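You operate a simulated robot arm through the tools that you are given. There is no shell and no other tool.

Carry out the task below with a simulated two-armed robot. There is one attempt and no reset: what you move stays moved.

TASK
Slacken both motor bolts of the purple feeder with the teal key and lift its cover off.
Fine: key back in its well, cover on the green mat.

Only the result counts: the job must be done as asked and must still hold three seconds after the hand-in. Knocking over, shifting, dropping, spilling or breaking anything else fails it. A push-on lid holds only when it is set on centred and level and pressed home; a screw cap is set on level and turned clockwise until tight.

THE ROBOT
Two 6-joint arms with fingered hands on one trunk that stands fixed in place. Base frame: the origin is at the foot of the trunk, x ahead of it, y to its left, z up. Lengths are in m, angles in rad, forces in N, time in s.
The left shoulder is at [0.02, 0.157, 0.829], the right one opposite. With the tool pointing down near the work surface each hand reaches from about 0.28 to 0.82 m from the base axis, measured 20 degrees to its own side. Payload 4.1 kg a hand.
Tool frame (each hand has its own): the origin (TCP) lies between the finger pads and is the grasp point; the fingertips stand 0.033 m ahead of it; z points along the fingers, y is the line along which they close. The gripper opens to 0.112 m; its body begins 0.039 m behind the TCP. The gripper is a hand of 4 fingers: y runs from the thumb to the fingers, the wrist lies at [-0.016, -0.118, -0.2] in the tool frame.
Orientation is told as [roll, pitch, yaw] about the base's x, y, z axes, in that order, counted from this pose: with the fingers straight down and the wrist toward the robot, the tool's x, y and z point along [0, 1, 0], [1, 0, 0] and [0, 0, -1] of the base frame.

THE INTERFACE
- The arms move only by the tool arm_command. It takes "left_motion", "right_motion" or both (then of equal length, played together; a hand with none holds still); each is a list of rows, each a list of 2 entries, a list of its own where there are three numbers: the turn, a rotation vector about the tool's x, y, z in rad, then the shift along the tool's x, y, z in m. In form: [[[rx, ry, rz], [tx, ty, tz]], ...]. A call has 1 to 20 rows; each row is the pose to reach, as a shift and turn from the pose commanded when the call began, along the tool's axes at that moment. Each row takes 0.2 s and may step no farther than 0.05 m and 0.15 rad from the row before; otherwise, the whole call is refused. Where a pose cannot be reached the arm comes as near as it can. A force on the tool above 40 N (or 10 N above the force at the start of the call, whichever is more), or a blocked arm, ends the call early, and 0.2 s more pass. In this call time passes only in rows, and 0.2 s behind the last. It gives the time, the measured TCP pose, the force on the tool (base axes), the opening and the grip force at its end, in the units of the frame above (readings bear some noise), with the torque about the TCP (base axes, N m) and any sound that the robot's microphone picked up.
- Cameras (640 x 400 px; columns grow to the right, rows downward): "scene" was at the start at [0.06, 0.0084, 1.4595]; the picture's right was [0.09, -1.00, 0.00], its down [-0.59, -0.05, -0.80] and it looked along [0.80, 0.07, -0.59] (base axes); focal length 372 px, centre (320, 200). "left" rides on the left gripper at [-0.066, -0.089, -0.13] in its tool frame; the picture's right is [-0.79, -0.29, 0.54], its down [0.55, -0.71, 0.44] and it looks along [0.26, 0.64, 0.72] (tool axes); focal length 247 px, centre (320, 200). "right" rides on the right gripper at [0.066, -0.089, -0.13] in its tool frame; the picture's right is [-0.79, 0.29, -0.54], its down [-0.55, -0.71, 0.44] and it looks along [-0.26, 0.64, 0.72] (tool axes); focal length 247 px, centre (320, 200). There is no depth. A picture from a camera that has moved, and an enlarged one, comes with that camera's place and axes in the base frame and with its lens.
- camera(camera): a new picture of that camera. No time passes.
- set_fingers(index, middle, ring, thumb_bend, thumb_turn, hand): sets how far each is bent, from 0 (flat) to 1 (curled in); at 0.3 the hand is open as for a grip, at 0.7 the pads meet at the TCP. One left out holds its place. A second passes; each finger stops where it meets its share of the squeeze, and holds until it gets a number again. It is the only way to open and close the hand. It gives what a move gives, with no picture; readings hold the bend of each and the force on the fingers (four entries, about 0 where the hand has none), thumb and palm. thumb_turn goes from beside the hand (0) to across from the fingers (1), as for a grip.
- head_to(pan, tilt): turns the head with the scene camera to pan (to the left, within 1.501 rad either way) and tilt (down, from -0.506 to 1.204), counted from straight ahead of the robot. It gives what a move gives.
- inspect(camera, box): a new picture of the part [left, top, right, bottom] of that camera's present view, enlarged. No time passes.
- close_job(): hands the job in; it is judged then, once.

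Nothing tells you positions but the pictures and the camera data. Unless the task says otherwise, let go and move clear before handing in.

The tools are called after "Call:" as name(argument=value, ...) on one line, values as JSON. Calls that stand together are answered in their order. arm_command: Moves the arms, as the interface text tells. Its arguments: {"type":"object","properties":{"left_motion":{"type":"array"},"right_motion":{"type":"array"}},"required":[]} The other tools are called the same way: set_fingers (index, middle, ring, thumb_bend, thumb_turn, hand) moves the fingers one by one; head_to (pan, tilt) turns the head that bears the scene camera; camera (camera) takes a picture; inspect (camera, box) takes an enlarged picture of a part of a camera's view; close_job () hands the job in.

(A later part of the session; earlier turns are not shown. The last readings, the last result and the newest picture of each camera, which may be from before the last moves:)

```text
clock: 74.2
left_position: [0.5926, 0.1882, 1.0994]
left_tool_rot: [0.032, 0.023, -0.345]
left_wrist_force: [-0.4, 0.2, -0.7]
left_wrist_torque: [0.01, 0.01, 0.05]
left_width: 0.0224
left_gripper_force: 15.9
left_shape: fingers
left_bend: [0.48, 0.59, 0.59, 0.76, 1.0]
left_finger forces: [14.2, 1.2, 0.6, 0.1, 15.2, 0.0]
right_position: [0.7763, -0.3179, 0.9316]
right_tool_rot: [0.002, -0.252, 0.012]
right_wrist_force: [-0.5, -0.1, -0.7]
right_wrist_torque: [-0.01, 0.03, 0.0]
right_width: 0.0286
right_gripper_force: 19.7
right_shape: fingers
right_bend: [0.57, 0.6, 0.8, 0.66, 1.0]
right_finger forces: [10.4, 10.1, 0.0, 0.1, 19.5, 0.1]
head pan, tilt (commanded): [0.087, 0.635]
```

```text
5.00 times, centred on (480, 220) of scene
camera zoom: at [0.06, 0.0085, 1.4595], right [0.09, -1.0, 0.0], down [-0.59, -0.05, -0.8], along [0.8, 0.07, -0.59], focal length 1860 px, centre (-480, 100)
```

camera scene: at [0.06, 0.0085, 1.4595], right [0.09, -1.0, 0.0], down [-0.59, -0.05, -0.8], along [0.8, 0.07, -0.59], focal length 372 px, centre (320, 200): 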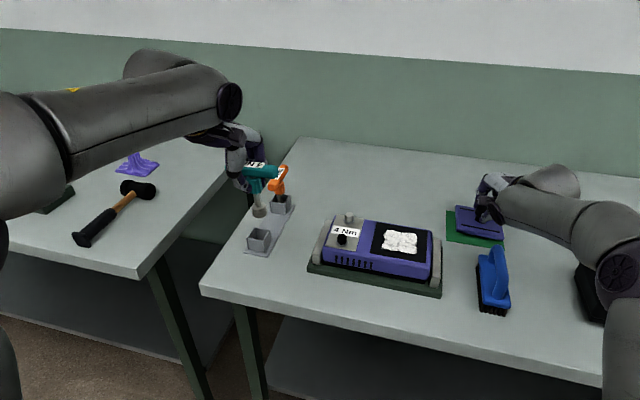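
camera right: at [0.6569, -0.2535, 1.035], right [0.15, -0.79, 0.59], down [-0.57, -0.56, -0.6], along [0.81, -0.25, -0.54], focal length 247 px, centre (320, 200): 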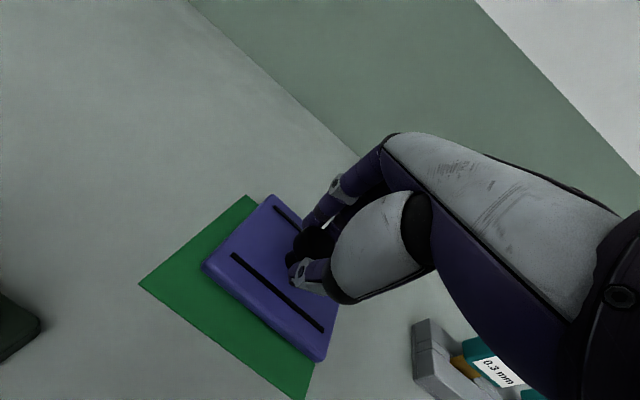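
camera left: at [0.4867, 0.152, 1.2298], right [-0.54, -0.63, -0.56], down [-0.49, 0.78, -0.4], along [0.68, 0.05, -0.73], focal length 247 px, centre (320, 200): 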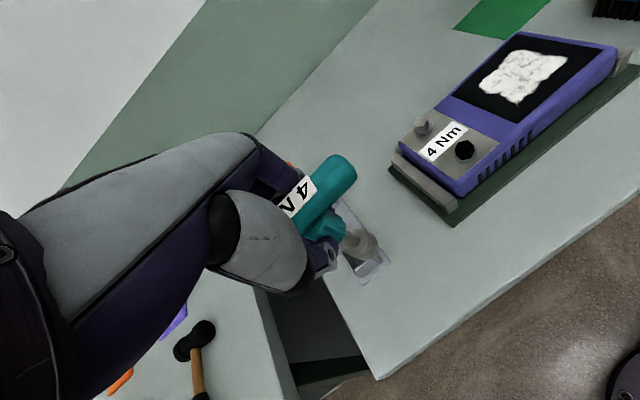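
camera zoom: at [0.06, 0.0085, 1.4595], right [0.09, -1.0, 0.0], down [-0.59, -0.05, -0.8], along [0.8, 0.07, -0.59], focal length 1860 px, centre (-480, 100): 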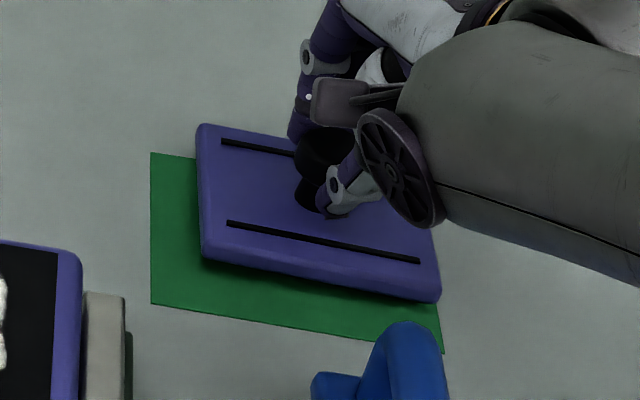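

The cover is about 2 cm above the mat but sits a bit too far right and back. I shift it (-6, +11) mm and lower further.

Call:
arm_command(right_motion=[[[0, 0, 0], [0.0111, -0.0057, -0.0015]], [[0, 0, 0], [0.0111, -0.0082, 0.0082]]])

Call:
inspect(camera="scene", box=[420, 180, 540, 260])

Call:
inspect(camera="right", box=[120, 170, 380, 400])

```text
clock: 74.8
left_position: [0.5923, 0.1894, 1.0998]
left_tool_rot: [0.031, 0.022, -0.346]
left_wrist_force: [-0.6, 0.1, -1.6]
left_wrist_torque: [-0.02, 0.04, 0.01]
left_width: 0.0222
left_gripper_force: 15.8
left_shape: fingers
left_bend: [0.48, 0.59, 0.59, 0.76, 1.0]
left_finger forces: [14.1, 1.2, 0.6, 0.0, 15.2, 0.1]
right_position: [0.7712, -0.307, 0.9233]
right_tool_rot: [0.002, -0.253, 0.011]
right_wrist_force: [-0.4, -0.2, 0.0]
right_wrist_torque: [-0.06, 0.01, 0.0]
right_width: 0.0285
right_gripper_force: 20.7
right_shape: fingers
right_bend: [0.57, 0.6, 0.8, 0.66, 1.0]
right_finger forces: [10.4, 10.5, 0.0, 0.1, 19.8, 0.0]
head pan, tilt (commanded): [0.087, 0.635]
```

```text
5.00 times, centred on (480, 220) of scene
camera zoom: at [0.06, 0.0084, 1.4595], right [0.09, -1.0, 0.0], down [-0.59, -0.05, -0.8], along [0.8, 0.07, -0.59], focal length 1860 px, centre (-480, 100)
```

zoom: 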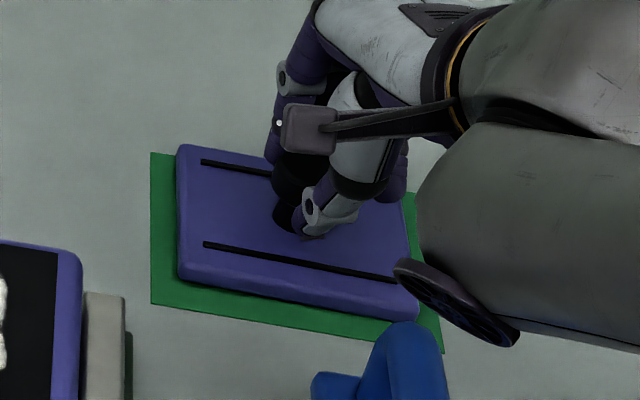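

```text
1.74 times, centred on (250, 285) of right
camera zoom: at [0.6513, -0.2433, 1.026], right [0.15, -0.79, 0.59], down [-0.57, -0.56, -0.6], along [0.81, -0.25, -0.54], focal length 430 px, centre (442, 52)
```

zoom: 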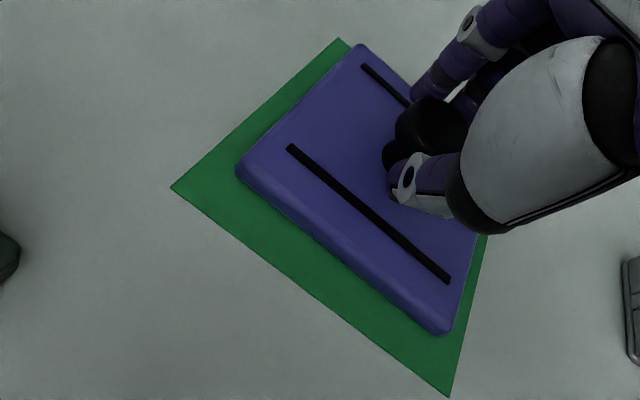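

Now the cover is well centred over the mat. I lower until it touches.

Call:
arm_command(right_motion=[[[0, 0, 0], [0, -0.001, 0.0039]], [[0, 0, 0], [0, -0.002, 0.0077]], [[0, 0, 0], [0, -0.0025, 0.0097]]])

```text
clock: 75.6
left_position: [0.5912, 0.1888, 1.1011]
left_tool_rot: [0.032, 0.022, -0.343]
left_wrist_force: [-0.7, -1.2, -0.4]
left_wrist_torque: [0.03, 0.01, 0.02]
left_width: 0.0222
left_gripper_force: 15.6
left_shape: fingers
left_bend: [0.48, 0.59, 0.59, 0.76, 1.0]
left_finger forces: [14.1, 1.2, 0.6, 0.1, 15.2, 0.1]
right_position: [0.7723, -0.3081, 0.917]
right_tool_rot: [-0.001, -0.26, 0.013]
right_wrist_force: [-9.0, 0.3, 29.2]
right_wrist_torque: [-0.04, 0.03, 0.08]
right_width: 0.0283
right_gripper_force: 25.9
right_shape: fingers
right_bend: [0.56, 0.59, 0.8, 0.67, 1.0]
right_finger forces: [11.9, 11.6, 0.1, 0.0, 27.3, 0.0]
head pan, tilt (commanded): [0.087, 0.635]
```

The cover is down on the mat (29 N). I ease the press off and open the hand.

Call:
arm_command(right_motion=[[[0, 0, 0], [0, 0.0009, -0.0034]]])

Call:
set_fingers(hand="right", index=0.42, middle=0.42, ring=0.42, thumb_bend=0.5)

Call:
inspect(camera="scene", box=[420, 180, 540, 260])

Call:
inspect(camera="right", box=[120, 170, 380, 400])

```text
clock: 76.0
left_position: [0.5919, 0.1888, 1.0999]
left_tool_rot: [0.03, 0.021, -0.344]
left_wrist_force: [0.3, -0.2, -1.0]
left_wrist_torque: [0.03, -0.02, -0.01]
left_width: 0.0222
left_gripper_force: 15.1
left_shape: fingers
left_bend: [0.48, 0.59, 0.59, 0.76, 1.0]
left_finger forces: [14.0, 1.3, 0.5, 0.0, 15.2, 0.0]
right_position: [0.7715, -0.3085, 0.9163]
right_tool_rot: [0.001, -0.255, 0.013]
right_wrist_force: [-4.2, 0.6, 21.6]
right_wrist_torque: [-0.03, 0.01, 0.06]
right_width: 0.0284
right_gripper_force: 25.3
right_shape: fingers
right_bend: [0.56, 0.59, 0.8, 0.68, 1.0]
right_finger forces: [12.5, 12.2, 0.0, 0.1, 26.0, 0.0]
head pan, tilt (commanded): [0.087, 0.635]
```

```text
clock: 77.0
left_position: [0.5915, 0.1902, 1.0992]
left_tool_rot: [0.03, 0.023, -0.343]
left_wrist_force: [0.2, -0.2, -2.0]
left_wrist_torque: [0.04, 0.07, -0.02]
left_width: 0.0222
left_gripper_force: 15.8
left_shape: fingers
left_bend: [0.48, 0.59, 0.59, 0.76, 1.0]
left_finger forces: [14.1, 1.3, 0.8, 0.0, 15.2, 0.1]
right_position: [0.7721, -0.3079, 0.9144]
right_tool_rot: [-0.002, -0.251, 0.013]
right_wrist_force: [2.0, -0.2, 8.6]
right_wrist_torque: [0.07, 0.09, 0.0]
right_width: 0.0589
right_gripper_force: 4.1
right_shape: fingers
right_bend: [0.42, 0.42, 0.42, 0.56, 1.0]
right_finger forces: [0.0, 0.1, 0.0, 0.0, 8.5, 0.0]
head pan, tilt (commanded): [0.087, 0.635]
```

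```text
5.00 times, centred on (480, 220) of scene
camera zoom: at [0.0599, 0.0085, 1.4595], right [0.09, -1.0, 0.0], down [-0.59, -0.05, -0.8], along [0.8, 0.07, -0.59], focal length 1860 px, centre (-480, 100)
```

zoom: 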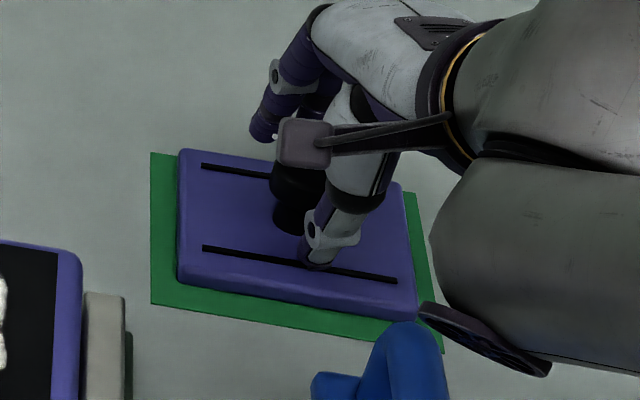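

```text
1.74 times, centred on (250, 285) of right
camera zoom: at [0.6512, -0.2432, 1.0193], right [0.15, -0.79, 0.59], down [-0.57, -0.56, -0.6], along [0.81, -0.25, -0.54], focal length 430 px, centre (442, 52)
```

zoom: 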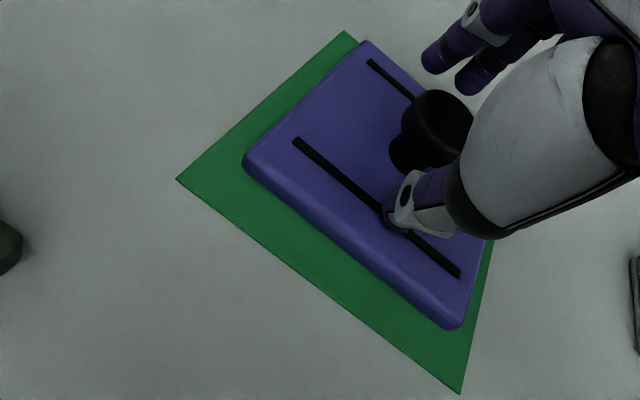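

The cover lies on the mat with margin all round. I slide the thumb clear of the knob and then withdraw upward.

Call:
arm_command(right_motion=[[[0, 0, 0], [0, 0.001, -0.0039]], [[0, 0, 0], [0.0001, -0.0072, -0.0074]], [[0, 0, 0], [0.0001, -0.0047, -0.0171]], [[0, 0, 0], [0.0001, 0.0028, -0.0461]], [[0, 0, 0], [0.0001, 0.0127, -0.0849]]])

Call:
inspect(camera="scene", box=[400, 160, 560, 260])

Call:
inspect(camera="right", box=[120, 170, 380, 400])

```text
clock: 78.2
left_position: [0.592, 0.1882, 1.1007]
left_tool_rot: [0.032, 0.021, -0.343]
left_wrist_force: [0.5, -0.2, -1.5]
left_wrist_torque: [0.04, 0.04, 0.04]
left_width: 0.0224
left_gripper_force: 15.6
left_shape: fingers
left_bend: [0.48, 0.59, 0.59, 0.76, 1.0]
left_finger forces: [14.0, 1.3, 0.5, 0.0, 15.1, 0.0]
right_position: [0.7631, -0.3076, 1.0009]
right_tool_rot: [0.002, -0.252, 0.012]
right_wrist_force: [-1.1, -0.8, -0.7]
right_wrist_torque: [0.04, 0.01, -0.02]
right_width: 0.0683
right_gripper_force: 0.0
right_shape: fingers
right_bend: [0.42, 0.42, 0.42, 0.5, 1.0]
right_finger forces: [0.0, 0.0, 0.0, 0.0, 0.0, 0.0]
head pan, tilt (commanded): [0.087, 0.635]
```

```text
4.00 times, centred on (480, 210) of scene
camera zoom: at [0.0603, 0.0083, 1.4594], right [0.09, -1.0, 0.0], down [-0.59, -0.05, -0.8], along [0.8, 0.07, -0.59], focal length 1488 px, centre (-320, 160)
```

zoom: 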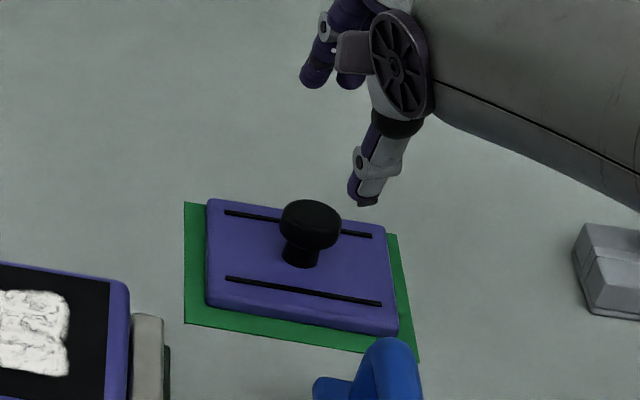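

```text
1.74 times, centred on (250, 285) of right
camera zoom: at [0.6416, -0.2426, 1.1044], right [0.15, -0.79, 0.59], down [-0.57, -0.56, -0.6], along [0.81, -0.25, -0.54], focal length 430 px, centre (442, 52)
```

zoom: 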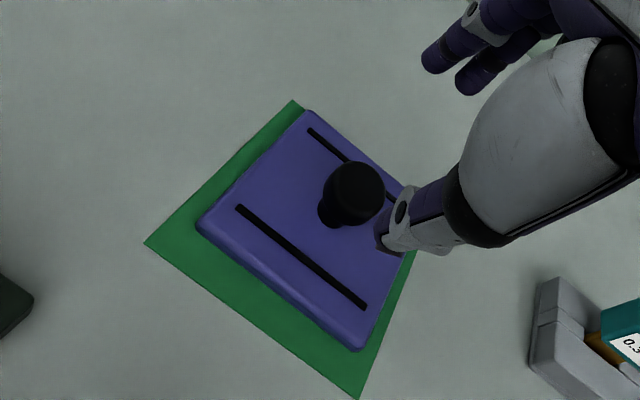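

The cover lies safely on the mat. For good measure I'll give each bolt some more turn with the key, so the right hand goes back to its viewing place and the left hand returns toward the silver bolt.

Call:
arm_command(left_motion=[[[-0.0005, 0.0003, 0.0156], [-0.0131, 0.0136, 0.0033]], [[-0.001, 0.0007, 0.0312], [-0.0263, 0.0271, 0.0066]], [[-0.0015, 0.001, 0.0468], [-0.0394, 0.0407, 0.0099]], [[-0.002, 0.0014, 0.0624], [-0.0525, 0.0542, 0.0132]], [[-0.0025, 0.0017, 0.078], [-0.0657, 0.0678, 0.0165]], [[-0.003, 0.002, 0.0935], [-0.0788, 0.0814, 0.0197]], [[-0.0035, 0.0024, 0.1091], [-0.0919, 0.0949, 0.023]], [[-0.004, 0.0027, 0.1247], [-0.105, 0.1085, 0.0263]], [[-0.0045, 0.0031, 0.1403], [-0.1182, 0.122, 0.0296]], [[-0.005, 0.0034, 0.1559], [-0.1313, 0.1356, 0.0329]]], right_motion=[[[0, 0, 0], [0, 0.0112, -0.0436]], [[0, 0, 0], [0, 0.0224, -0.0872]], [[0.0299, 0.0124, -0.098], [0.0133, -0.0078, -0.1161]], [[0.0598, 0.0248, -0.196], [0.0265, -0.038, -0.1451]], [[0.0896, 0.0372, -0.294], [0.0398, -0.0682, -0.174]], [[0.1195, 0.0497, -0.392], [0.0531, -0.0983, -0.203]], [[0.1494, 0.0621, -0.49], [0.0663, -0.1285, -0.2319]], [[0.1793, 0.0745, -0.588], [0.0796, -0.1587, -0.2608]], [[0.2091, 0.0869, -0.686], [0.0928, -0.1889, -0.2898]], [[0.239, 0.0993, -0.784], [0.1061, -0.2191, -0.3187]]])

Call:
camera(camera="scene")

Call:
inspect(camera="scene", box=[322, 190, 382, 236])

Call:
inspect(camera="right", box=[272, 145, 332, 195])

```text
clock: 80.4
left_position: [0.675, 0.0221, 1.0585]
left_tool_rot: [0.031, 0.022, -0.5]
left_wrist_force: [0.6, -0.5, -1.8]
left_wrist_torque: [0.0, 0.0, -0.02]
left_width: 0.022
left_gripper_force: 15.3
left_shape: fingers
left_bend: [0.48, 0.59, 0.59, 0.76, 1.0]
left_finger forces: [14.2, 1.2, 0.6, 0.0, 15.2, 0.0]
right_position: [0.4684, -0.2052, 1.2559]
right_tool_rot: [-0.001, 0.0, 0.804]
right_wrist_force: [-0.5, -0.7, -0.2]
right_wrist_torque: [-0.03, 0.01, 0.01]
right_width: 0.0682
right_gripper_force: 0.0
right_shape: fingers
right_bend: [0.42, 0.42, 0.42, 0.5, 1.0]
right_finger forces: [0.1, 0.1, 0.1, 0.1, 0.1, 0.0]
head pan, tilt (commanded): [0.087, 0.635]
```

```text
taken
camera scene: at [0.0603, 0.0085, 1.4594], right [0.09, -1.0, 0.0], down [-0.59, -0.05, -0.8], along [0.8, 0.07, -0.59], focal length 372 px, centre (320, 200)
```

scene: 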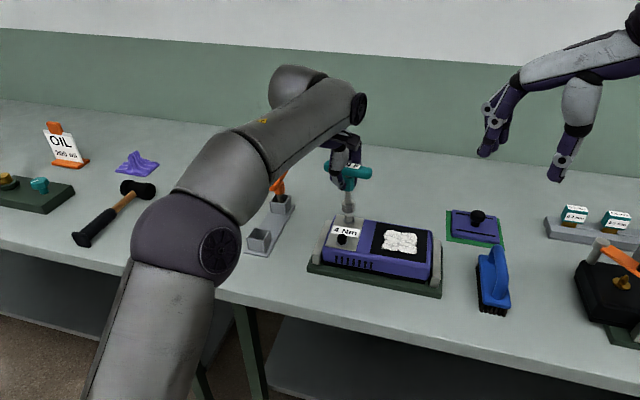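

```text
8.70 times, centred on (352, 213) of scene
camera zoom: at [0.0603, 0.0085, 1.4594], right [0.09, -1.0, 0.0], down [-0.59, -0.05, -0.8], along [0.8, 0.07, -0.59], focal length 3236 px, centre (42, 87)
```

zoom: 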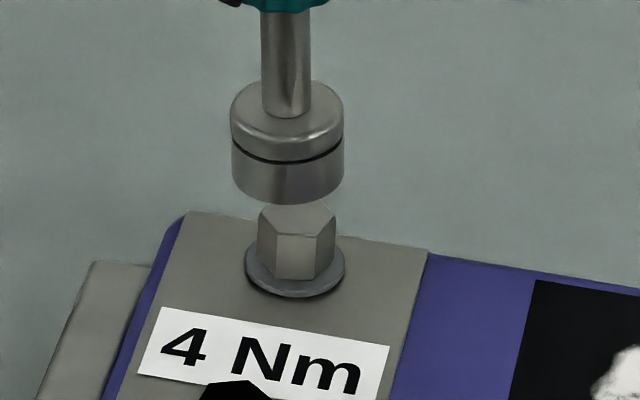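

```text
8.00 times, centred on (302, 170) of right
camera zoom: at [0.3587, -0.2231, 1.3857], right [0.77, -0.35, 0.54], down [-0.1, -0.9, -0.44], along [0.63, 0.28, -0.72], focal length 1976 px, centre (464, 440)
```

zoom: 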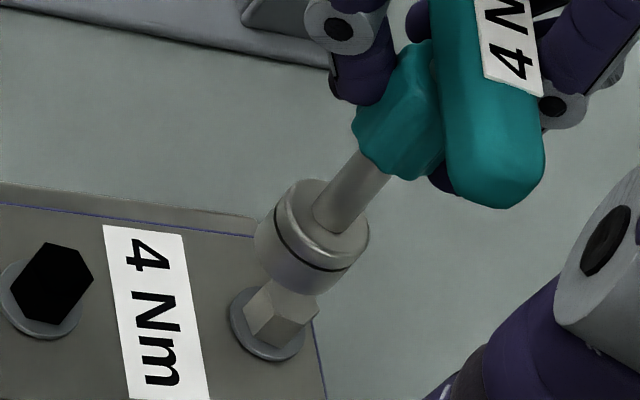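

The view is set again; the socket needs (+8.4, -3.5) mm to be over the silver bolt. I move it there and lower near to contact.

Call:
arm_command(left_motion=[[[0, 0, 0], [0.0003, 0.0047, 0.005]], [[0, 0, 0], [0.0006, 0.0093, 0.0104]]])

Call:
inspect(camera="scene", box=[332, 200, 368, 226])

Call:
inspect(camera="right", box=[282, 155, 322, 192])

```text
clock: 81.0
left_position: [0.6847, 0.0176, 1.0483]
left_tool_rot: [0.03, 0.022, -0.5]
left_wrist_force: [-1.0, 0.3, -0.7]
left_wrist_torque: [0.02, 0.04, -0.02]
left_width: 0.0222
left_gripper_force: 15.7
left_shape: fingers
left_bend: [0.48, 0.59, 0.59, 0.76, 1.0]
left_finger forces: [14.2, 1.2, 0.6, 0.1, 15.2, 0.0]
right_position: [0.4687, -0.2047, 1.2554]
right_tool_rot: [-0.001, 0.0, 0.799]
right_wrist_force: [-0.5, 0.7, -0.2]
right_wrist_torque: [0.0, 0.02, 0.0]
right_width: 0.0684
right_gripper_force: 0.0
right_shape: fingers
right_bend: [0.42, 0.42, 0.42, 0.5, 1.0]
right_finger forces: [0.1, 0.0, 0.1, 0.1, 0.0, 0.0]
head pan, tilt (commanded): [0.087, 0.635]
```

```text
15.38 times, centred on (350, 213) of scene
camera zoom: at [0.06, 0.0084, 1.4595], right [0.09, -1.0, 0.0], down [-0.59, -0.05, -0.8], along [0.8, 0.07, -0.59], focal length 5724 px, centre (-142, 0)
```

zoom: 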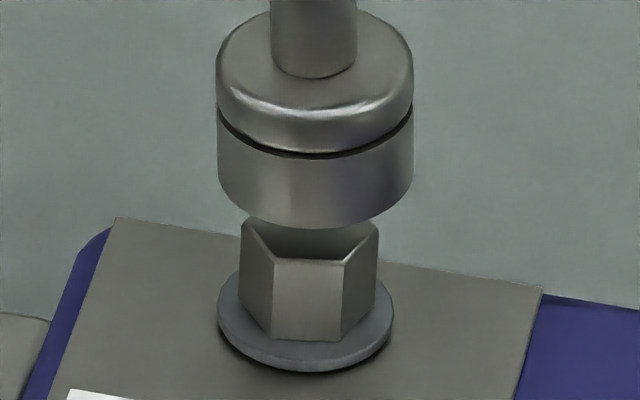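

```text
10.81 times, centred on (302, 174) of right
camera zoom: at [0.3587, -0.2231, 1.3857], right [0.77, -0.35, 0.54], down [-0.1, -0.89, -0.44], along [0.63, 0.28, -0.72], focal length 2670 px, centre (515, 486)
```

zoom: 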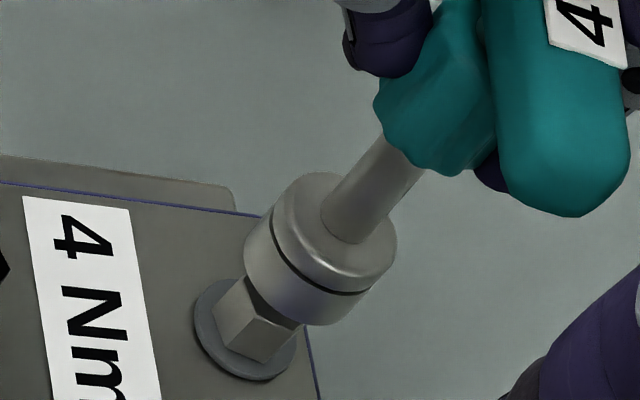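

Call:
arm_command(left_motion=[[[0, 0, 0], [0.0004, 0.0012, 0.0045]], [[0, 0, 0], [0.0004, 0.0012, 0.007]], [[0, 0, 0], [0.0004, 0.0012, 0.0085]]])

```text
clock: 81.8
left_position: [0.6844, 0.0176, 1.0395]
left_tool_rot: [0.032, 0.023, -0.498]
left_wrist_force: [0.1, 0.5, -1.7]
left_wrist_torque: [0.03, 0.05, 0.02]
left_width: 0.0221
left_gripper_force: 15.4
left_shape: fingers
left_bend: [0.48, 0.59, 0.59, 0.76, 1.0]
left_finger forces: [14.1, 1.2, 0.5, 0.0, 15.2, 0.1]
right_position: [0.4668, -0.2044, 1.2547]
right_tool_rot: [-0.001, 0.0, 0.8]
right_wrist_force: [0.0, -0.4, 0.1]
right_wrist_torque: [0.0, -0.01, -0.02]
right_width: 0.0684
right_gripper_force: 0.0
right_shape: fingers
right_bend: [0.42, 0.42, 0.42, 0.5, 1.0]
right_finger forces: [0.1, 0.1, 0.0, 0.1, 0.0, 0.0]
head pan, tilt (commanded): [0.087, 0.635]
```

Call:
arm_command(left_motion=[[[0, 0, 0], [0, 0, 0.002]], [[0, 0, 0], [0, 0, 0.0035]]])

Call:
inspect(camera="scene", box=[332, 200, 368, 226])

Call:
inspect(camera="right", box=[282, 155, 322, 192])

```text
clock: 82.4
left_position: [0.6846, 0.0175, 1.0375]
left_tool_rot: [0.031, 0.02, -0.5]
left_wrist_force: [0.1, -0.3, 4.3]
left_wrist_torque: [-0.05, -0.05, 0.0]
left_width: 0.0223
left_gripper_force: 16.4
left_shape: fingers
left_bend: [0.48, 0.59, 0.59, 0.76, 1.0]
left_finger forces: [15.3, 1.2, 0.6, 0.0, 16.0, 0.1]
right_position: [0.4675, -0.2045, 1.2571]
right_tool_rot: [0.001, -0.001, 0.801]
right_wrist_force: [0.2, 0.7, -0.2]
right_wrist_torque: [-0.01, 0.01, -0.01]
right_width: 0.0684
right_gripper_force: 0.0
right_shape: fingers
right_bend: [0.42, 0.42, 0.42, 0.5, 1.0]
right_finger forces: [0.1, 0.0, 0.0, 0.0, 0.1, 0.0]
head pan, tilt (commanded): [0.087, 0.635]
```

```text
15.38 times, centred on (350, 213) of scene
camera zoom: at [0.0599, 0.0084, 1.4595], right [0.09, -1.0, 0.0], down [-0.59, -0.05, -0.8], along [0.8, 0.07, -0.59], focal length 5724 px, centre (-142, 0)
```

zoom: 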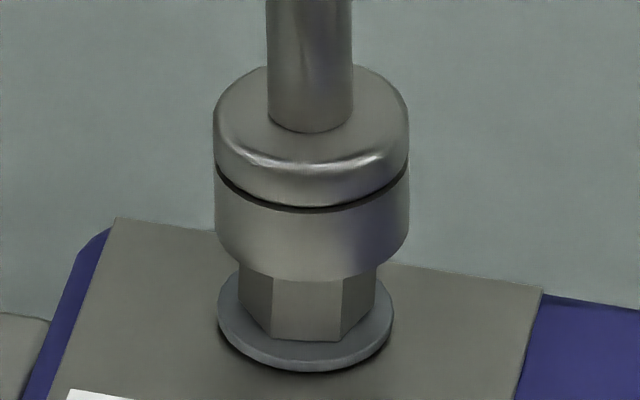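

```text
10.81 times, centred on (302, 174) of right
camera zoom: at [0.3587, -0.2232, 1.3857], right [0.77, -0.35, 0.54], down [-0.1, -0.89, -0.44], along [0.63, 0.28, -0.72], focal length 2670 px, centre (515, 486)
```

zoom: 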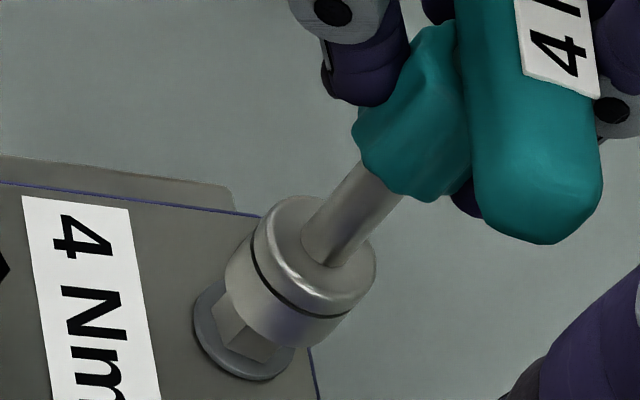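

The socket has seated on the hex here (about 2 mm drop, centred). I turn it 0.55 rad counter-clockwise.

Call:
arm_command(left_motion=[[[0.0043, -0.0031, -0.1399], [-0.0031, -0.0014, 0.0013]], [[0.0087, -0.0062, -0.2798], [-0.0063, -0.0023, 0.0015]], [[0.013, -0.0092, -0.4197], [-0.0098, -0.0026, 0.0017]], [[0.017, -0.0121, -0.5496], [-0.013, -0.0027, 0.0018]]])

Call:
inspect(camera="scene", box=[332, 200, 368, 226])

Call:
inspect(camera="right", box=[282, 155, 322, 192])

```text
clock: 83.4
left_position: [0.6765, 0.0074, 1.0345]
left_tool_rot: [0.033, 0.024, 0.051]
left_wrist_force: [1.1, 0.1, -2.4]
left_wrist_torque: [0.04, 0.01, 0.04]
left_width: 0.0225
left_gripper_force: 15.8
left_shape: fingers
left_bend: [0.48, 0.59, 0.59, 0.76, 1.0]
left_finger forces: [14.2, 1.7, 0.5, 0.1, 15.0, 0.0]
right_position: [0.4672, -0.2053, 1.2567]
right_tool_rot: [0.0, 0.0, 0.8]
right_wrist_force: [-1.0, 0.3, 0.7]
right_wrist_torque: [-0.01, 0.01, -0.01]
right_width: 0.0686
right_gripper_force: 0.0
right_shape: fingers
right_bend: [0.42, 0.42, 0.42, 0.5, 1.0]
right_finger forces: [0.1, 0.0, 0.0, 0.0, 0.0, 0.0]
head pan, tilt (commanded): [0.087, 0.635]
```

```text
15.38 times, centred on (350, 213) of scene
camera zoom: at [0.0602, 0.0086, 1.4594], right [0.09, -1.0, 0.0], down [-0.59, -0.05, -0.8], along [0.8, 0.07, -0.59], focal length 5724 px, centre (-142, 0)
```

zoom: 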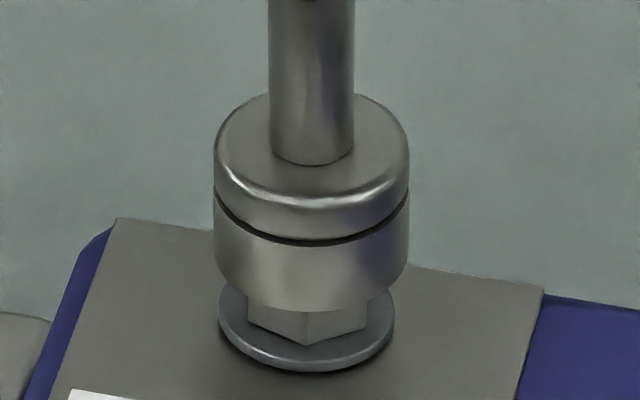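

```text
10.81 times, centred on (302, 174) of right
camera zoom: at [0.3589, -0.2229, 1.3856], right [0.77, -0.35, 0.54], down [-0.1, -0.89, -0.44], along [0.63, 0.28, -0.72], focal length 2670 px, centre (515, 486)
```

zoom: 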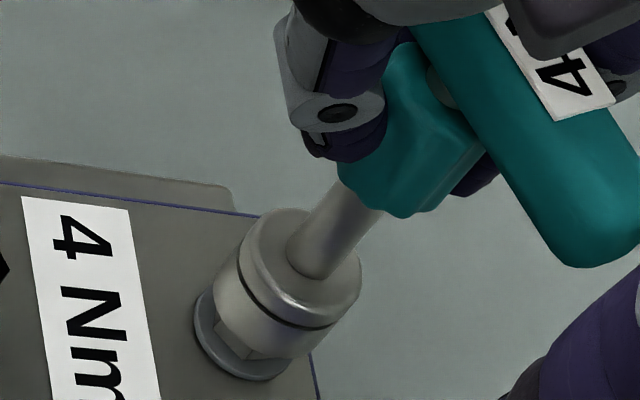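

Excellent: the socket slid well onto the hex (about 6 mm) and turned the silver bolt about 31° more, now roughly 110° in all. Next, some more turn on the black bolt: I lift off and carry the key over to it.

Call:
arm_command(left_motion=[[[0, 0, 0], [0.0004, -0.0003, -0.012]], [[0, 0, 0], [0.0007, -0.0005, -0.022]], [[-0.0039, 0.0028, 0.1179], [0.0082, -0.0228, -0.0213]], [[-0.0078, 0.0057, 0.2368], [0.0156, -0.0452, -0.0205]], [[-0.0117, 0.0085, 0.3547], [0.0231, -0.0675, -0.0198]]])

Call:
inspect(camera="scene", box=[312, 195, 376, 250])

Call:
inspect(camera="right", box=[240, 145, 310, 195])

```text
clock: 84.6
left_position: [0.6082, 0.0269, 1.0563]
left_tool_rot: [0.034, 0.02, -0.309]
left_wrist_force: [0.2, -0.4, -1.0]
left_wrist_torque: [0.02, 0.03, 0.04]
left_width: 0.0224
left_gripper_force: 15.8
left_shape: fingers
left_bend: [0.48, 0.59, 0.59, 0.76, 1.0]
left_finger forces: [14.4, 1.6, 0.5, 0.0, 15.3, 0.0]
right_position: [0.4688, -0.2051, 1.256]
right_tool_rot: [0.001, 0.002, 0.798]
right_wrist_force: [-0.4, -0.1, -0.3]
right_wrist_torque: [0.03, 0.02, -0.03]
right_width: 0.0685
right_gripper_force: 0.0
right_shape: fingers
right_bend: [0.42, 0.42, 0.42, 0.5, 1.0]
right_finger forces: [0.0, 0.1, 0.0, 0.1, 0.1, 0.0]
head pan, tilt (commanded): [0.087, 0.635]
```

```text
7.27 times, centred on (344, 222) of scene
camera zoom: at [0.0604, 0.0081, 1.4594], right [0.09, -1.0, 0.0], down [-0.59, -0.05, -0.8], along [0.8, 0.07, -0.59], focal length 2706 px, centre (146, 36)
```

zoom: 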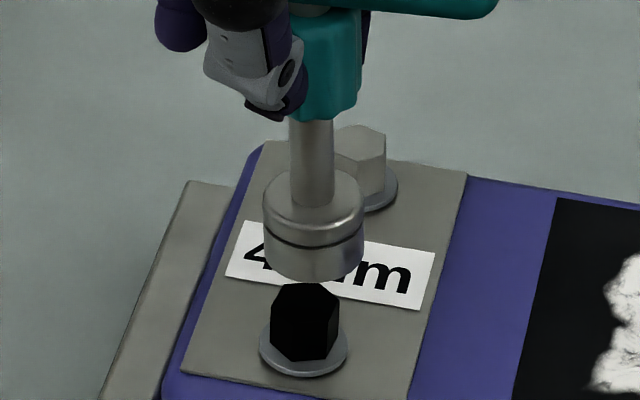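

```text
8.00 times, centred on (275, 170) of right
camera zoom: at [0.3591, -0.2234, 1.3855], right [0.77, -0.35, 0.54], down [-0.1, -0.89, -0.44], along [0.63, 0.28, -0.72], focal length 1976 px, centre (680, 440)
```

zoom: 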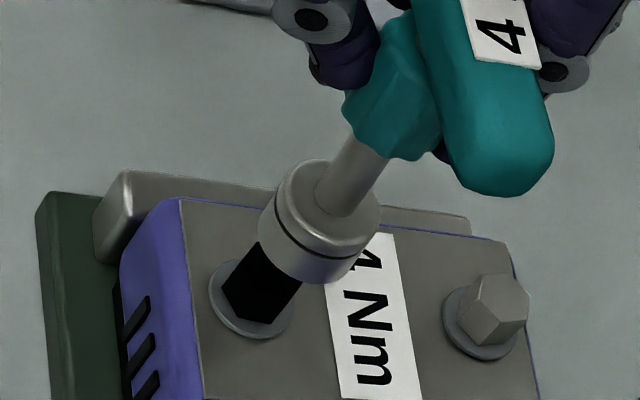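

Over the black bolt there is reach to spare, so I straighten the key's lean (about +0.09, -0.04) while centring it.

Call:
arm_command(left_motion=[[[0.0966, 0.0133, 0.003], [0.0002, 0.0076, -0.0002]]])

Call:
inspect(camera="scene", box=[320, 205, 372, 248])

Call:
inspect(camera="right", box=[248, 150, 302, 190])

```text
clock: 85.0
left_position: [0.6156, 0.024, 1.0578]
left_tool_rot: [0.045, 0.117, -0.304]
left_wrist_force: [-0.8, 0.5, -1.4]
left_wrist_torque: [-0.02, 0.05, -0.01]
left_width: 0.0223
left_gripper_force: 15.9
left_shape: fingers
left_bend: [0.48, 0.59, 0.59, 0.76, 1.0]
left_finger forces: [14.5, 1.6, 0.6, 0.0, 15.1, 0.0]
right_position: [0.4679, -0.2057, 1.2562]
right_tool_rot: [0.001, 0.0, 0.799]
right_wrist_force: [0.3, -0.5, 0.3]
right_wrist_torque: [-0.03, -0.04, 0.01]
right_width: 0.0683
right_gripper_force: 0.0
right_shape: fingers
right_bend: [0.42, 0.42, 0.42, 0.5, 1.0]
right_finger forces: [0.0, 0.0, 0.0, 0.0, 0.1, 0.1]
head pan, tilt (commanded): [0.087, 0.635]
```

```text
9.30 times, centred on (346, 226) of scene
camera zoom: at [0.0598, 0.0086, 1.4595], right [0.09, -1.0, 0.0], down [-0.59, -0.05, -0.8], along [0.8, 0.07, -0.59], focal length 3461 px, centre (78, -46)
```

zoom: 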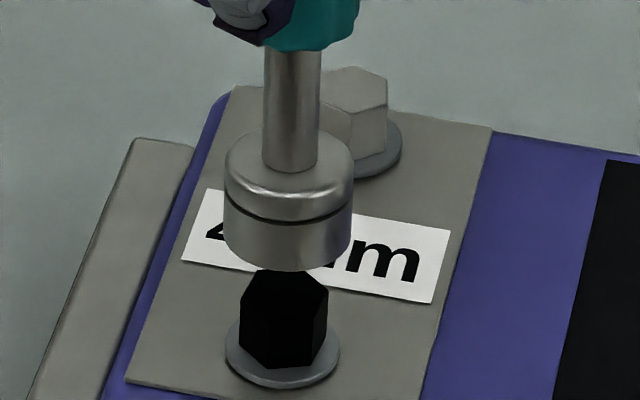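

```text
10.00 times, centred on (275, 170) of right
camera zoom: at [0.3586, -0.2229, 1.3857], right [0.77, -0.35, 0.54], down [-0.1, -0.89, -0.44], along [0.63, 0.28, -0.72], focal length 2470 px, centre (770, 500)
```

zoom: 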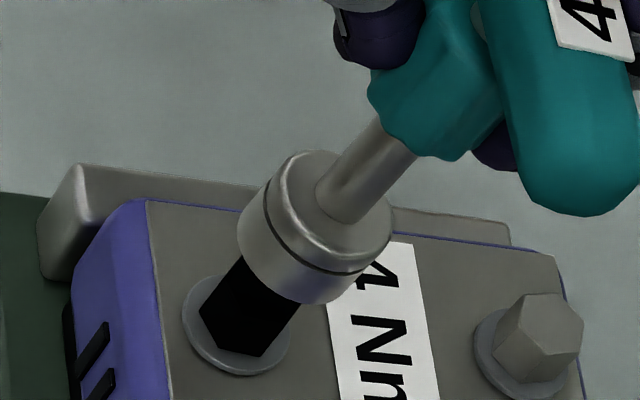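

Centred and upright over the black bolt. I lower to contact.

Call:
arm_command(left_motion=[[[0, 0, 0], [-0.0004, 0.0009, 0.0079]], [[0, 0, 0], [-0.0005, 0.0012, 0.0104]], [[0, 0, 0], [-0.0006, 0.0015, 0.0124]]])

Call:
inspect(camera="scene", box=[320, 205, 372, 248])

Call:
inspect(camera="right", box=[248, 150, 302, 190])

```text
clock: 85.8
left_position: [0.6161, 0.0245, 1.045]
left_tool_rot: [0.046, 0.117, -0.303]
left_wrist_force: [-0.4, 0.5, -1.4]
left_wrist_torque: [0.02, 0.02, 0.02]
left_width: 0.0225
left_gripper_force: 16.4
left_shape: fingers
left_bend: [0.48, 0.59, 0.59, 0.76, 1.0]
left_finger forces: [14.4, 1.5, 0.5, 0.0, 15.2, 0.0]
right_position: [0.4697, -0.205, 1.2556]
right_tool_rot: [0.0, 0.0, 0.8]
right_wrist_force: [0.1, 0.4, 0.6]
right_wrist_torque: [-0.01, -0.02, -0.04]
right_width: 0.0684
right_gripper_force: 0.1
right_shape: fingers
right_bend: [0.42, 0.42, 0.42, 0.5, 1.0]
right_finger forces: [0.0, 0.0, 0.0, 0.0, 0.0, 0.0]
head pan, tilt (commanded): [0.087, 0.635]
```

```text
9.30 times, centred on (346, 226) of scene
camera zoom: at [0.0601, 0.0084, 1.4595], right [0.09, -1.0, 0.0], down [-0.59, -0.05, -0.8], along [0.8, 0.07, -0.59], focal length 3461 px, centre (78, -46)
```

zoom: 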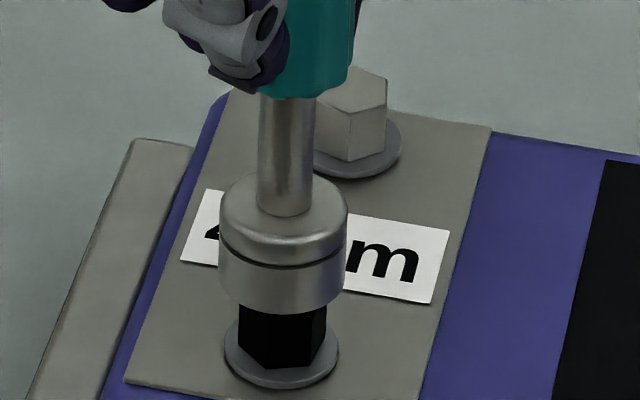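

```text
10.00 times, centred on (275, 170) of right
camera zoom: at [0.3588, -0.2231, 1.3856], right [0.77, -0.35, 0.54], down [-0.1, -0.89, -0.44], along [0.63, 0.28, -0.72], focal length 2470 px, centre (770, 500)
```

zoom: 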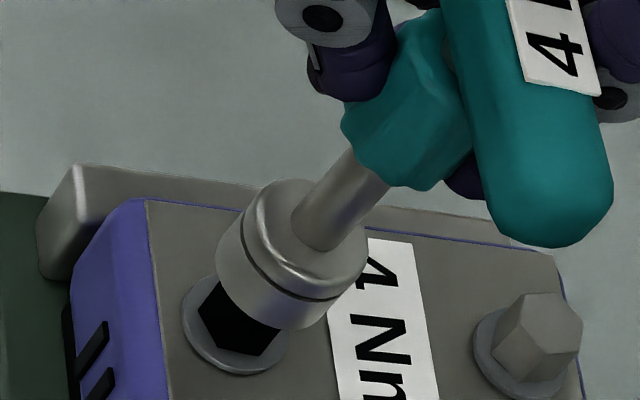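

Call:
arm_command(left_motion=[[[0, 0, 0], [-0.0001, 0.0002, 0.0015]], [[0, 0, 0], [-0.0001, 0.0004, 0.003]], [[0.0004, -0.0012, -0.0099], [-0.0002, 0.0003, 0.004]]])

Call:
inspect(camera="scene", box=[320, 205, 372, 248])

```text
clock: 86.6
left_position: [0.6146, 0.0241, 1.0406]
left_tool_rot: [0.045, 0.116, -0.293]
left_wrist_force: [0.3, -0.1, -0.7]
left_wrist_torque: [0.07, 0.01, -0.02]
left_width: 0.0224
left_gripper_force: 16.2
left_shape: fingers
left_bend: [0.48, 0.59, 0.59, 0.76, 1.0]
left_finger forces: [14.3, 1.7, 0.5, 0.0, 15.4, 0.0]
right_position: [0.4676, -0.2048, 1.2558]
right_tool_rot: [-0.001, -0.001, 0.799]
right_wrist_force: [-0.1, 0.1, 0.8]
right_wrist_torque: [0.01, 0.01, -0.02]
right_width: 0.0684
right_gripper_force: 0.0
right_shape: fingers
right_bend: [0.42, 0.42, 0.42, 0.5, 1.0]
right_finger forces: [0.1, 0.0, 0.0, 0.0, 0.0, 0.1]
head pan, tilt (commanded): [0.087, 0.635]
```

```text
9.30 times, centred on (346, 226) of scene
camera zoom: at [0.0601, 0.0084, 1.4595], right [0.09, -1.0, 0.0], down [-0.59, -0.05, -0.8], along [0.8, 0.07, -0.59], focal length 3461 px, centre (78, -46)
```

zoom: 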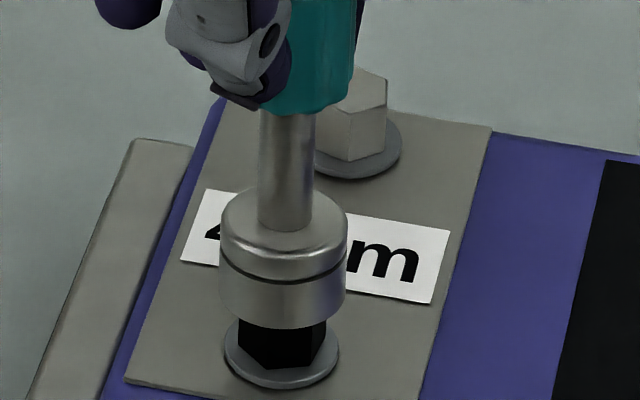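

The hex lined up as predicted and the socket slid on about 2 mm without force. I press it a little deeper and turn 0.69 rad counter-clockwise.

Call:
arm_command(left_motion=[[[0, 0, 0], [-0.0002, 0.0005, 0.004]], [[0.0063, -0.0163, -0.1389], [-0.0021, -0.0008, 0.0041]], [[0.0125, -0.0327, -0.2778], [-0.0044, -0.0017, 0.004]], [[0.0188, -0.049, -0.4167], [-0.0068, -0.0024, 0.0041]], [[0.025, -0.0654, -0.5556], [-0.0091, -0.0026, 0.004]], [[0.0308, -0.0805, -0.6846], [-0.0113, -0.0026, 0.0039]]])

Call:
inspect(camera="scene", box=[320, 205, 372, 248])

Call:
inspect(camera="right", box=[248, 150, 302, 190])

```text
clock: 88.0
left_position: [0.6088, 0.0146, 1.0363]
left_tool_rot: [0.048, 0.117, 0.398]
left_wrist_force: [1.3, -0.1, -0.5]
left_wrist_torque: [-0.03, -0.07, -0.02]
left_width: 0.0227
left_gripper_force: 16.0
left_shape: fingers
left_bend: [0.48, 0.59, 0.59, 0.76, 1.0]
left_finger forces: [15.0, 1.7, 0.4, 0.1, 15.0, 0.1]
right_position: [0.4698, -0.2057, 1.2553]
right_tool_rot: [0.001, 0.0, 0.799]
right_wrist_force: [-0.7, 0.5, 0.0]
right_wrist_torque: [0.0, 0.01, 0.0]
right_width: 0.0684
right_gripper_force: 0.0
right_shape: fingers
right_bend: [0.42, 0.42, 0.42, 0.5, 1.0]
right_finger forces: [0.0, 0.1, 0.0, 0.1, 0.1, 0.0]
head pan, tilt (commanded): [0.087, 0.635]
```

```text
9.30 times, centred on (346, 226) of scene
camera zoom: at [0.06, 0.0085, 1.4595], right [0.09, -1.0, 0.0], down [-0.59, -0.05, -0.8], along [0.8, 0.07, -0.59], focal length 3461 px, centre (78, -46)
```

zoom: 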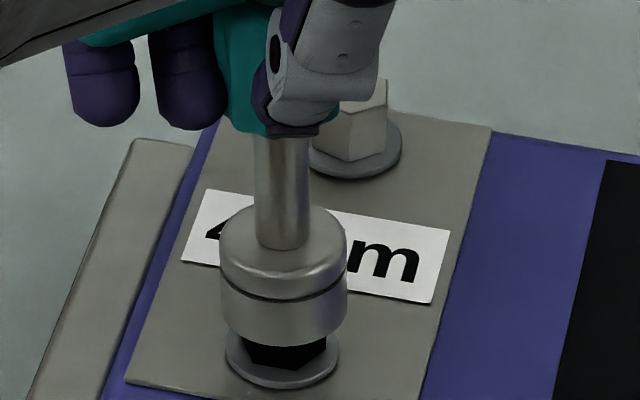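

```text
10.00 times, centred on (275, 170) of right
camera zoom: at [0.3588, -0.223, 1.3856], right [0.77, -0.35, 0.54], down [-0.1, -0.89, -0.44], along [0.63, 0.28, -0.72], focal length 2470 px, centre (770, 500)
```

zoom: 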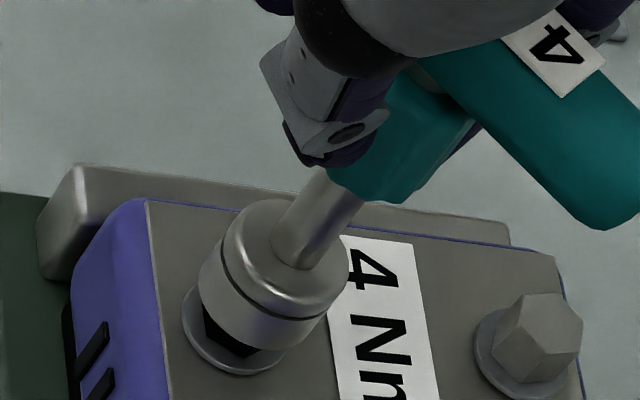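

The black bolt followed about 40° more (some 130° in all) with the key well seated and no resistance. Both bolts are slack and the cover is on the mat; now I lift the key off and carry it back to its well.

Call:
arm_command(left_motion=[[[0, 0, 0], [0.0007, -0.0018, -0.0149]], [[0, 0, 0], [0.0014, -0.0035, -0.0298]], [[-0.0064, 0.0156, 0.1323], [0.0289, 0.0166, -0.0317]], [[-0.0128, 0.0312, 0.2646], [0.0563, 0.0367, -0.0336]], [[-0.0192, 0.0468, 0.3969], [0.0838, 0.0569, -0.0355]], [[-0.0256, 0.0624, 0.5292], [0.1112, 0.077, -0.0373]], [[-0.032, 0.078, 0.6615], [0.1387, 0.0971, -0.0392]], [[-0.0384, 0.0936, 0.7938], [0.1661, 0.1172, -0.0411]]])

Call:
camera(camera="scene")

Call:
camera(camera="right")

Call:
inspect(camera="scene", box=[230, 160, 320, 260])

```text
clock: 89.8
left_position: [0.6581, 0.2127, 1.0715]
left_tool_rot: [0.046, 0.115, -0.405]
left_wrist_force: [0.3, -0.3, -1.0]
left_wrist_torque: [0.02, 0.02, -0.01]
left_width: 0.0226
left_gripper_force: 16.0
left_shape: fingers
left_bend: [0.48, 0.59, 0.59, 0.76, 1.0]
left_finger forces: [14.6, 1.4, 0.4, 0.0, 15.4, 0.0]
right_position: [0.468, -0.2052, 1.2549]
right_tool_rot: [0.001, -0.003, 0.8]
right_wrist_force: [-0.3, 0.2, -0.6]
right_wrist_torque: [0.04, -0.01, -0.03]
right_width: 0.0682
right_gripper_force: 0.0
right_shape: fingers
right_bend: [0.42, 0.42, 0.42, 0.5, 1.0]
right_finger forces: [0.0, 0.0, 0.1, 0.0, 0.0, 0.0]
head pan, tilt (commanded): [0.087, 0.635]
```

```text
taken
camera scene: at [0.0598, 0.008, 1.4595], right [0.09, -1.0, 0.0], down [-0.59, -0.05, -0.8], along [0.8, 0.07, -0.59], focal length 372 px, centre (320, 200)
```

scene: 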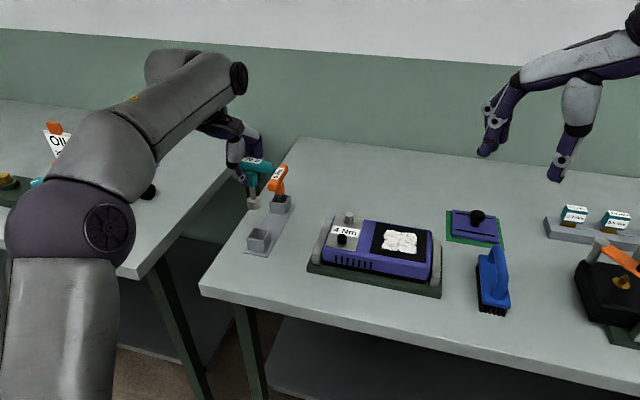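

```text
taken
camera right: at [0.3586, -0.2235, 1.3856], right [0.77, -0.35, 0.54], down [-0.1, -0.89, -0.44], along [0.63, 0.28, -0.72], focal length 247 px, centre (320, 200)
```

right: 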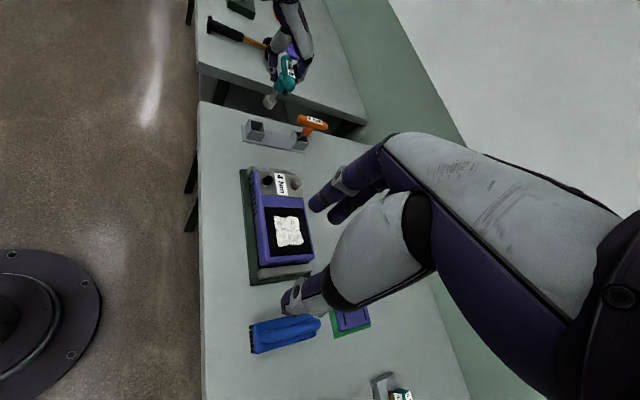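

```text
4.00 times, centred on (275, 210) of scene
camera zoom: at [0.0598, 0.008, 1.4595], right [0.09, -1.0, 0.0], down [-0.59, -0.05, -0.8], along [0.8, 0.07, -0.59], focal length 1488 px, centre (500, 160)
```

zoom: 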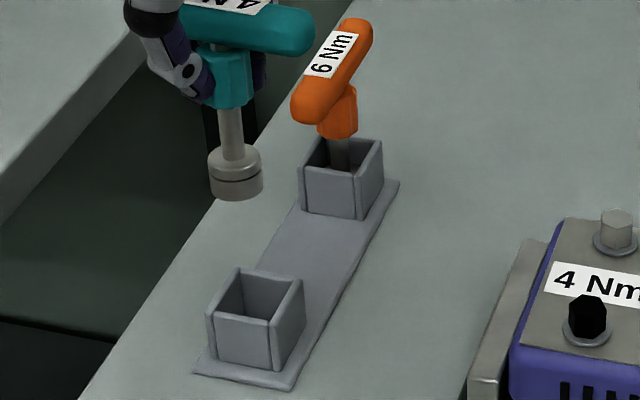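

Call:
inspect(camera="right", box=[235, 80, 315, 150])

Call:
inspect(camera="left", box=[310, 180, 450, 300])

```text
5.71 times, centred on (275, 115) of right
camera zoom: at [0.3586, -0.2235, 1.3856], right [0.77, -0.35, 0.54], down [-0.1, -0.89, -0.44], along [0.63, 0.28, -0.72], focal length 1411 px, centre (577, 686)
```

zoom: 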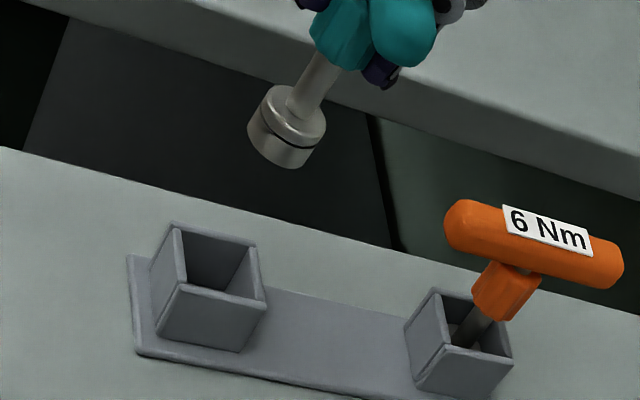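

```text
3.33 times, centred on (380, 240) of left
camera zoom: at [0.5611, 0.1761, 1.2077], right [-0.62, -0.57, -0.54], down [-0.47, 0.82, -0.33], along [0.63, 0.05, -0.78], focal length 823 px, centre (120, 67)
```

zoom: 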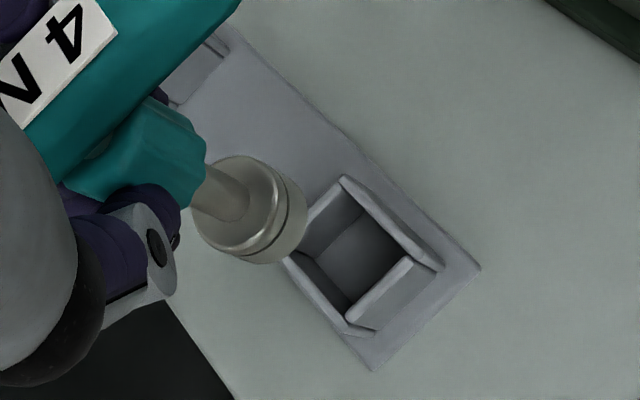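

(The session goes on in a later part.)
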